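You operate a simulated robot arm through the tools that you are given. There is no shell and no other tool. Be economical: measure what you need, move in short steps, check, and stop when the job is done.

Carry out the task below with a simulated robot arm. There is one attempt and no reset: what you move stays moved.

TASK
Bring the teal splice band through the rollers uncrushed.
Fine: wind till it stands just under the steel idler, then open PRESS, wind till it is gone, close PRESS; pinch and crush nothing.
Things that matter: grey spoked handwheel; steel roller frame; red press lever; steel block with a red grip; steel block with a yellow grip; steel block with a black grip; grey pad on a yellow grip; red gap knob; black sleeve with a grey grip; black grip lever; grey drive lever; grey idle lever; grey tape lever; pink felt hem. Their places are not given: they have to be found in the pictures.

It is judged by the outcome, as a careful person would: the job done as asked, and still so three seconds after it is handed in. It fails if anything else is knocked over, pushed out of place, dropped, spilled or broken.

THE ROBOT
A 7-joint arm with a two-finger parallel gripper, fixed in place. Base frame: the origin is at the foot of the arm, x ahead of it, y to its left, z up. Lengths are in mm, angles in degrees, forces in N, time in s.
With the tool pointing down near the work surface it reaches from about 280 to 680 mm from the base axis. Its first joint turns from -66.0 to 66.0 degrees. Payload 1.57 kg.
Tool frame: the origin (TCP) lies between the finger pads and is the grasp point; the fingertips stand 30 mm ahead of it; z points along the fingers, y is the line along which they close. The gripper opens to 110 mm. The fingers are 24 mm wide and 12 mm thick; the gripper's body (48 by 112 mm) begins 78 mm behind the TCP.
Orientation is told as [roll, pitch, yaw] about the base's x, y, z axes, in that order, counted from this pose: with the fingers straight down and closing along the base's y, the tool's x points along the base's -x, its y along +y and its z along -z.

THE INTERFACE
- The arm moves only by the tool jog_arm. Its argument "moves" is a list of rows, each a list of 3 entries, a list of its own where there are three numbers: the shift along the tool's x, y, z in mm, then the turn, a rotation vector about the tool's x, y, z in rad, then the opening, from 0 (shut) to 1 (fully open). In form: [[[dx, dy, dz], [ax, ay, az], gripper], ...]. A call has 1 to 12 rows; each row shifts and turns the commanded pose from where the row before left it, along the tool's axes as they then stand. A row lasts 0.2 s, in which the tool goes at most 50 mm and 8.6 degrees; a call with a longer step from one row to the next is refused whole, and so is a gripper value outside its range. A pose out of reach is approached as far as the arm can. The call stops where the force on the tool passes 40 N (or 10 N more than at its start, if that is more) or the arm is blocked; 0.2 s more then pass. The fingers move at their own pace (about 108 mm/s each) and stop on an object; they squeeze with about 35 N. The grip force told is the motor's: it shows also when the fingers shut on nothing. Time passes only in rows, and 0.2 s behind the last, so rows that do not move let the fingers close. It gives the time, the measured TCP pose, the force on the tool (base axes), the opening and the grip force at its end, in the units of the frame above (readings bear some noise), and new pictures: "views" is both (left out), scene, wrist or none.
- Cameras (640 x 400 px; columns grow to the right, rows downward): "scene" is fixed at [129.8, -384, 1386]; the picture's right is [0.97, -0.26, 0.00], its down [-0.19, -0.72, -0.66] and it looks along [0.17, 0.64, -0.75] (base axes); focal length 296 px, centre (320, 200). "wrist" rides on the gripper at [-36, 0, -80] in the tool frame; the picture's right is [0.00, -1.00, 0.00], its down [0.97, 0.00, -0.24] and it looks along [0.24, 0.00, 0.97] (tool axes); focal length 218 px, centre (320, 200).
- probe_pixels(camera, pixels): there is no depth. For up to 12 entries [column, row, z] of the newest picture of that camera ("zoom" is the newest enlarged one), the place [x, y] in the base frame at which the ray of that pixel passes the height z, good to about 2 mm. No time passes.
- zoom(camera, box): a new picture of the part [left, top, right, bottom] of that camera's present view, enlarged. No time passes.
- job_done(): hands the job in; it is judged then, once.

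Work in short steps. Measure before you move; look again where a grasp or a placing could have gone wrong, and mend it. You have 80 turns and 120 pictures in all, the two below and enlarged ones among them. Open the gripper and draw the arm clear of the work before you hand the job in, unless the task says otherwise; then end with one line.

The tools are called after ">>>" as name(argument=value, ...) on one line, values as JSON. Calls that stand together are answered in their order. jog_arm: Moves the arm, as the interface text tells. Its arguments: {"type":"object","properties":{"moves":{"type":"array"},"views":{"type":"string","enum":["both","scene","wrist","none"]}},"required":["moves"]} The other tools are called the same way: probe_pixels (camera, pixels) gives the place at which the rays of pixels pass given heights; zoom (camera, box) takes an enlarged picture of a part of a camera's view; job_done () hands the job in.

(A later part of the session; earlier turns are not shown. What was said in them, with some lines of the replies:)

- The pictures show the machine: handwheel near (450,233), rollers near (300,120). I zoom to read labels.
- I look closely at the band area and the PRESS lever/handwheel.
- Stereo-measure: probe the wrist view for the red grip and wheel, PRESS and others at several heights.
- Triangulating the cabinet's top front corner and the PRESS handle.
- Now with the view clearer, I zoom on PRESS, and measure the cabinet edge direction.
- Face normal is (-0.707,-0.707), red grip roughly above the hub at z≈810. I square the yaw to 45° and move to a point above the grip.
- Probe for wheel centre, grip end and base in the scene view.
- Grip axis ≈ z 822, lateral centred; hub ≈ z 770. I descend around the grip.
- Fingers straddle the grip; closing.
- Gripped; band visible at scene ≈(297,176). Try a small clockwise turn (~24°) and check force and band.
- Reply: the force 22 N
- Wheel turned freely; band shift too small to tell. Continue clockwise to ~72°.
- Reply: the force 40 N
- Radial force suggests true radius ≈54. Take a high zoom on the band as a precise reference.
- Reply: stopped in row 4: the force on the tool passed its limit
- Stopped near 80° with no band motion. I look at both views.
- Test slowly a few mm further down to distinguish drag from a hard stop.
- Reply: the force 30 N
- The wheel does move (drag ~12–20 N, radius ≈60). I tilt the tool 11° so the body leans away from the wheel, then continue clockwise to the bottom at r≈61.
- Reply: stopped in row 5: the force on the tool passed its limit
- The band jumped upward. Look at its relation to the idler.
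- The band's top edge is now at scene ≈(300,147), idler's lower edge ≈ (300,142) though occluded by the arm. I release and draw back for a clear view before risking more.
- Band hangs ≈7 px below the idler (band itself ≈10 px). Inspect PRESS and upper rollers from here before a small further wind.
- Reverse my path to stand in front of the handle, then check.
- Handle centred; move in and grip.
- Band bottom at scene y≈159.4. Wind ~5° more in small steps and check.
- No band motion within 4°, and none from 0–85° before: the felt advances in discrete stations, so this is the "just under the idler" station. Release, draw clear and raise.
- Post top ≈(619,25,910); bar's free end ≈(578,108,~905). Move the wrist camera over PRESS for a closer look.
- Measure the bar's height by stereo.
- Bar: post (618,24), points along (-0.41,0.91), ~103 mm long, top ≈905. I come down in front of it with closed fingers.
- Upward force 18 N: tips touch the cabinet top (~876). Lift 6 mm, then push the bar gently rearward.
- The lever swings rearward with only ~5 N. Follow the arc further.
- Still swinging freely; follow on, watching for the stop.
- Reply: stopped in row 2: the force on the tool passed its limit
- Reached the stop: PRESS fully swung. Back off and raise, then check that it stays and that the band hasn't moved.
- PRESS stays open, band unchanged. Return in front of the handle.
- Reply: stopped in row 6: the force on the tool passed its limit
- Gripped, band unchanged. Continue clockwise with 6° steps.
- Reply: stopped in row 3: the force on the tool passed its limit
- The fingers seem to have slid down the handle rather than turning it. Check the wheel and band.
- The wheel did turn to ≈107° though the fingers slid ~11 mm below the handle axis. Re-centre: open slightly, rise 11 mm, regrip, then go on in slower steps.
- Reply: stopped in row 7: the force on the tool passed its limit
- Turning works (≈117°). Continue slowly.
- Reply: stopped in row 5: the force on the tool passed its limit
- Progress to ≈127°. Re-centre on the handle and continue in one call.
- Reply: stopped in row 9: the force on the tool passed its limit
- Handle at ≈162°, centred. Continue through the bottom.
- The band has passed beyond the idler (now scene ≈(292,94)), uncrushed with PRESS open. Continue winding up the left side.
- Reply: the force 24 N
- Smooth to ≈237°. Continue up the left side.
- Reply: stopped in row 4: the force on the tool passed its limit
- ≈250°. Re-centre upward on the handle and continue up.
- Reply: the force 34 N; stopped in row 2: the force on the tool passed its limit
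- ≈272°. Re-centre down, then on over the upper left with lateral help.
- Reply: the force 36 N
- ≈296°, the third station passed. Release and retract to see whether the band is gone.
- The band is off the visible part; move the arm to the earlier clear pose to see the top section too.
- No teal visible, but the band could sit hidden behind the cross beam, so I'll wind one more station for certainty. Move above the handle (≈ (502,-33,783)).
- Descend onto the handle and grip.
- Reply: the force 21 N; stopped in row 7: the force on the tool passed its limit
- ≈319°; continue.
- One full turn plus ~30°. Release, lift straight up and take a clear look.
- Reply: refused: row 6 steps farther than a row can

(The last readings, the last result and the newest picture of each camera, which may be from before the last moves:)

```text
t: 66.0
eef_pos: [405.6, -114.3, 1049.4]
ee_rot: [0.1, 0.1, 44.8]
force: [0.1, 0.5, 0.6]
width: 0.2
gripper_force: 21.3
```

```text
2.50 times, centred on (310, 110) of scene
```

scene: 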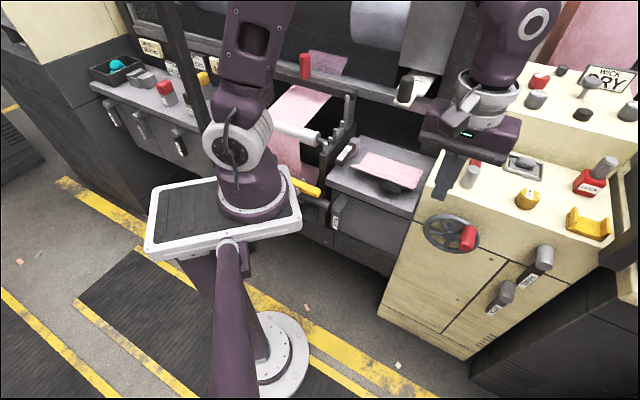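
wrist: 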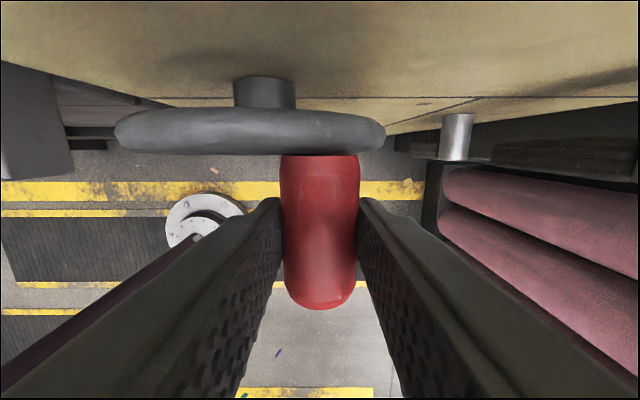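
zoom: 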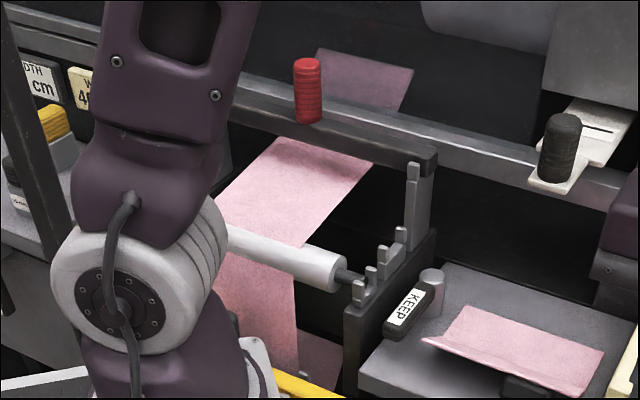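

Band is gone. Now move above the cabinet, to the right of the open PRESS bar, closed fingers.

>>> jog_arm(moves=[[[-41, -11.7, 5], [0, 0, 0], 0], [[-41, -11.7, 5], [0, 0, 0], 0], [[-41, -11.7, 5], [0, 0, 0], 0], [[-41, -11.7, 5], [0, 0, 0], 0], [[-41, -11.7, 5], [0, 0, 0], 0], [[-41, -11.7, 5], [0, 0, 0], 0], [[-41, -11.7, 5], [0, 0, 0], 0], [[0, 0, 0], [0, 0, 0], 0]])

```text
t: 67.8
eef_pos: [667.1, 31.9, 1014.5]
ee_rot: [0.1, 0.4, 44.9]
force: [0.5, -0.3, -0.2]
width: 0.1
gripper_force: 21.4
```

scene: 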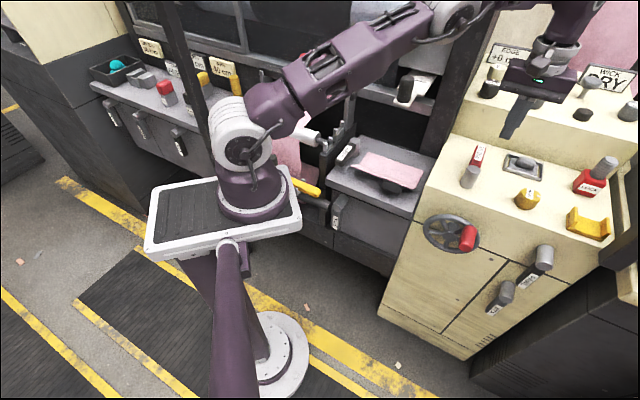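
wrist: 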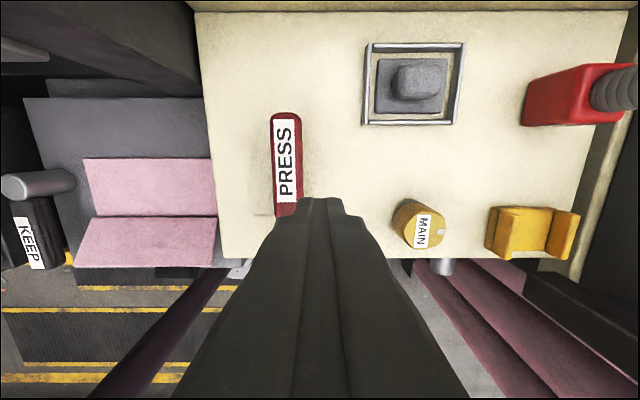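

Bar's right edge is ~16 mm left of the fingers. Shift 4 mm right and descend to z≈912.

>>> jog_arm(moves=[[[0, -4, 30], [0, 0, 0], 0], [[0, 0, 35], [0, 0, 0], 0], [[0, 0, 25], [0, 0, 0], 0], [[0, 0, 12], [0, 0, 0], 0], [[0, 0, 0], [0, 0, 0], 0]], views="wrist")

```text
t: 69.0
eef_pos: [666.4, 31.1, 911.3]
ee_rot: [0.1, 0.1, 44.9]
force: [-0.1, -1.0, -0.5]
width: 0.1
gripper_force: 21.8
```

wrist: 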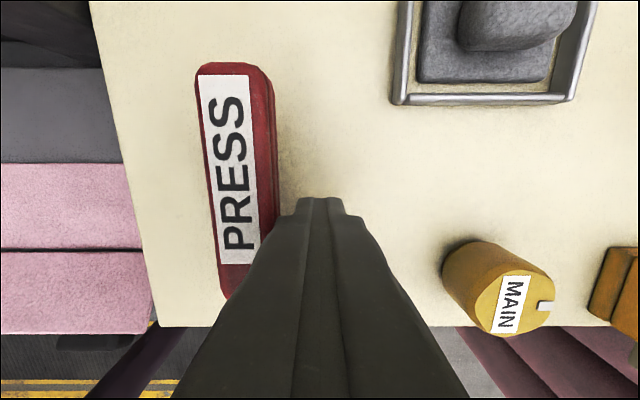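

Sweep the bar back around the post.

>>> jog_arm(moves=[[[-3.8, 5.9, 0], [0, 0, 0], 0], [[-2.8, 6.1, 0], [0, 0, 0], 0], [[-2, 6.6, 0], [0, 0, 0], 0], [[-1.1, 6.7, 0], [0, 0, 0], 0], [[-0.1, 6.8, 0], [0, 0, 0], 0], [[0.9, 6.8, 0], [0, 0, 0], 0], [[1.8, 6.6, 0], [0, 0, 0], 0], [[2.7, 6.2, 0], [0, 0, 0], 0], [[0, 0, 0], [0, 0, 0], 0]], views="wrist")

```text
t: 71.0
eef_pos: [634.6, 68.5, 912.3]
ee_rot: [0.1, 0.2, 44.8]
force: [6.3, -3.0, 2.0]
width: 0.0
gripper_force: 21.4
```

wrist: 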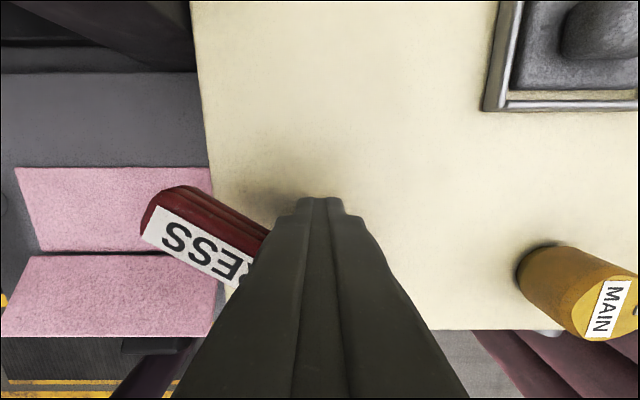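

Bar at ~30°; closed was ~22°. Push on to its stop.

>>> jog_arm(moves=[[[2.6, 4.2, 0], [0, 0, 0], 0], [[2.4, 3, 0], [0, 0, 0], 0], [[2.4, 3, 0], [0, 0, 0], 0], [[2.4, 2.5, 0], [0, 0, 0], 0], [[0, 0, 0], [0, 0, 0], 0]], views="wrist")

```text
t: 72.1
eef_pos: [621.1, 69.8, 913.4]
ee_rot: [-0.3, -0.4, 44.9]
force: [10.6, 0.7, -6.3]
width: 0.2
gripper_force: 21.6
stopped in row 5: the force on the tool passed its limit (the readings are from after the stop); the commanded pose is now the measured one
```

wrist: 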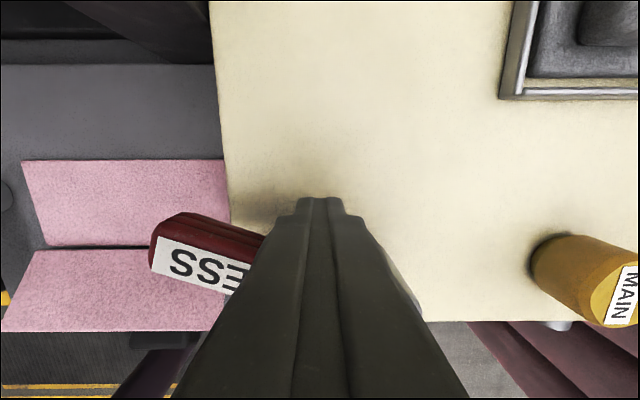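

Reached the closed stop. Back off to the rear-right, rise, and retreat; then verify.

>>> jog_arm(moves=[[[-10, -6, 0], [0, 0, 0], 0], [[-5, -5, -25], [0, 0, 0], 0], [[0, 0, -45], [0, 0, 0], 0], [[0, 0, -45], [0, 0, 0], 0], [[35, 0, -25], [0, 0, 0], 0.3], [[42, 0, -15], [0, 0, 0], 0.5], [[45, 0, 0], [0, 0, 0], 0.5], [[45, 0, 0], [0, 0, 0], 0.5], [[45, -10, 0], [0, 0, 0], 0.5], [[45, -10, 0], [0, 0, 0], 0.5], [[20, -10, 0], [0, 0, 0], 0.5]])

>>> zoom(camera="scene", box=[410, 120, 510, 200])

>>> zoom(camera="scene", box=[250, 30, 370, 190])

```text
t: 74.5
eef_pos: [462.3, -144.6, 1068.6]
ee_rot: [-0.2, -0.2, 45.0]
force: [-0.1, -0.5, 0.0]
width: 55.0
gripper_force: 0.1
```

scene: 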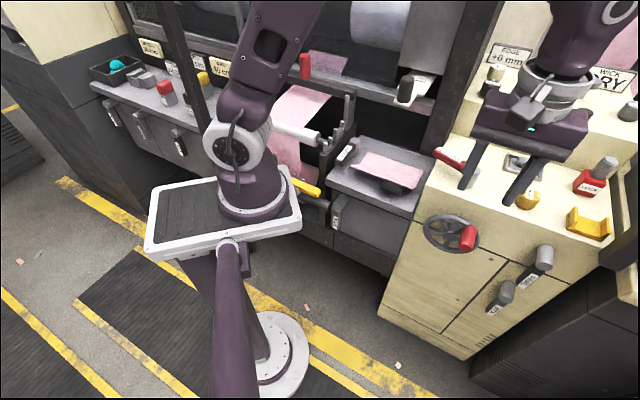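
wrist: 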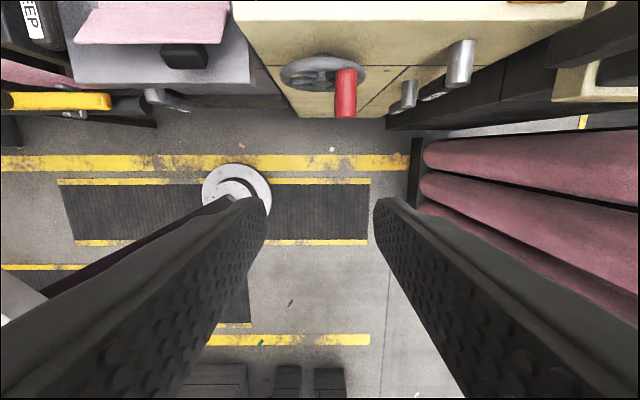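

```text
5.00 times, centred on (460, 160) of scene
```

zoom: 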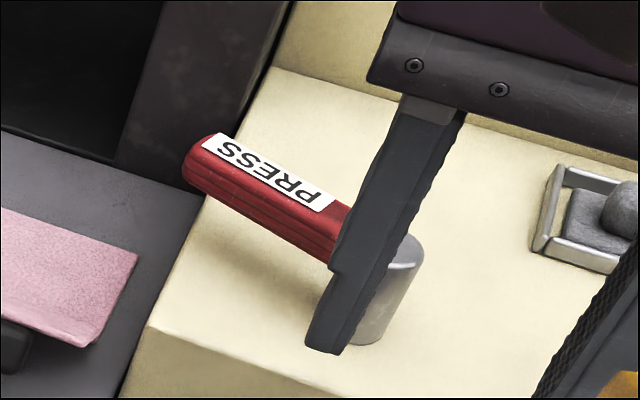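

```text
2.50 times, centred on (310, 110) of scene
```

zoom: 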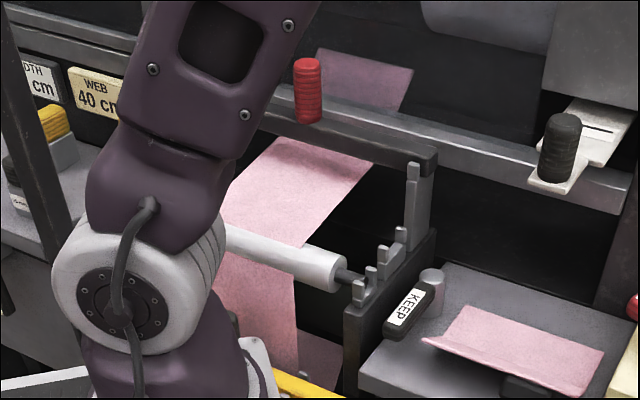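

PRESS is back at its original closed angle, the band is out of sight, everything else is in place, and the open gripper is clear of the work. I hand the job in.

>>> job_done()

```text
The job is handed in.
```

The job is handed in: the teal band went through with PRESS open, can no longer be seen anywhere on the felt, and PRESS is back at its closed stop. I opened PRESS with the band about 7 px (two-thirds of its width) below the idler, because the felt moved in jumps. I did not see the band pass the rollers, because the arm hid that part.
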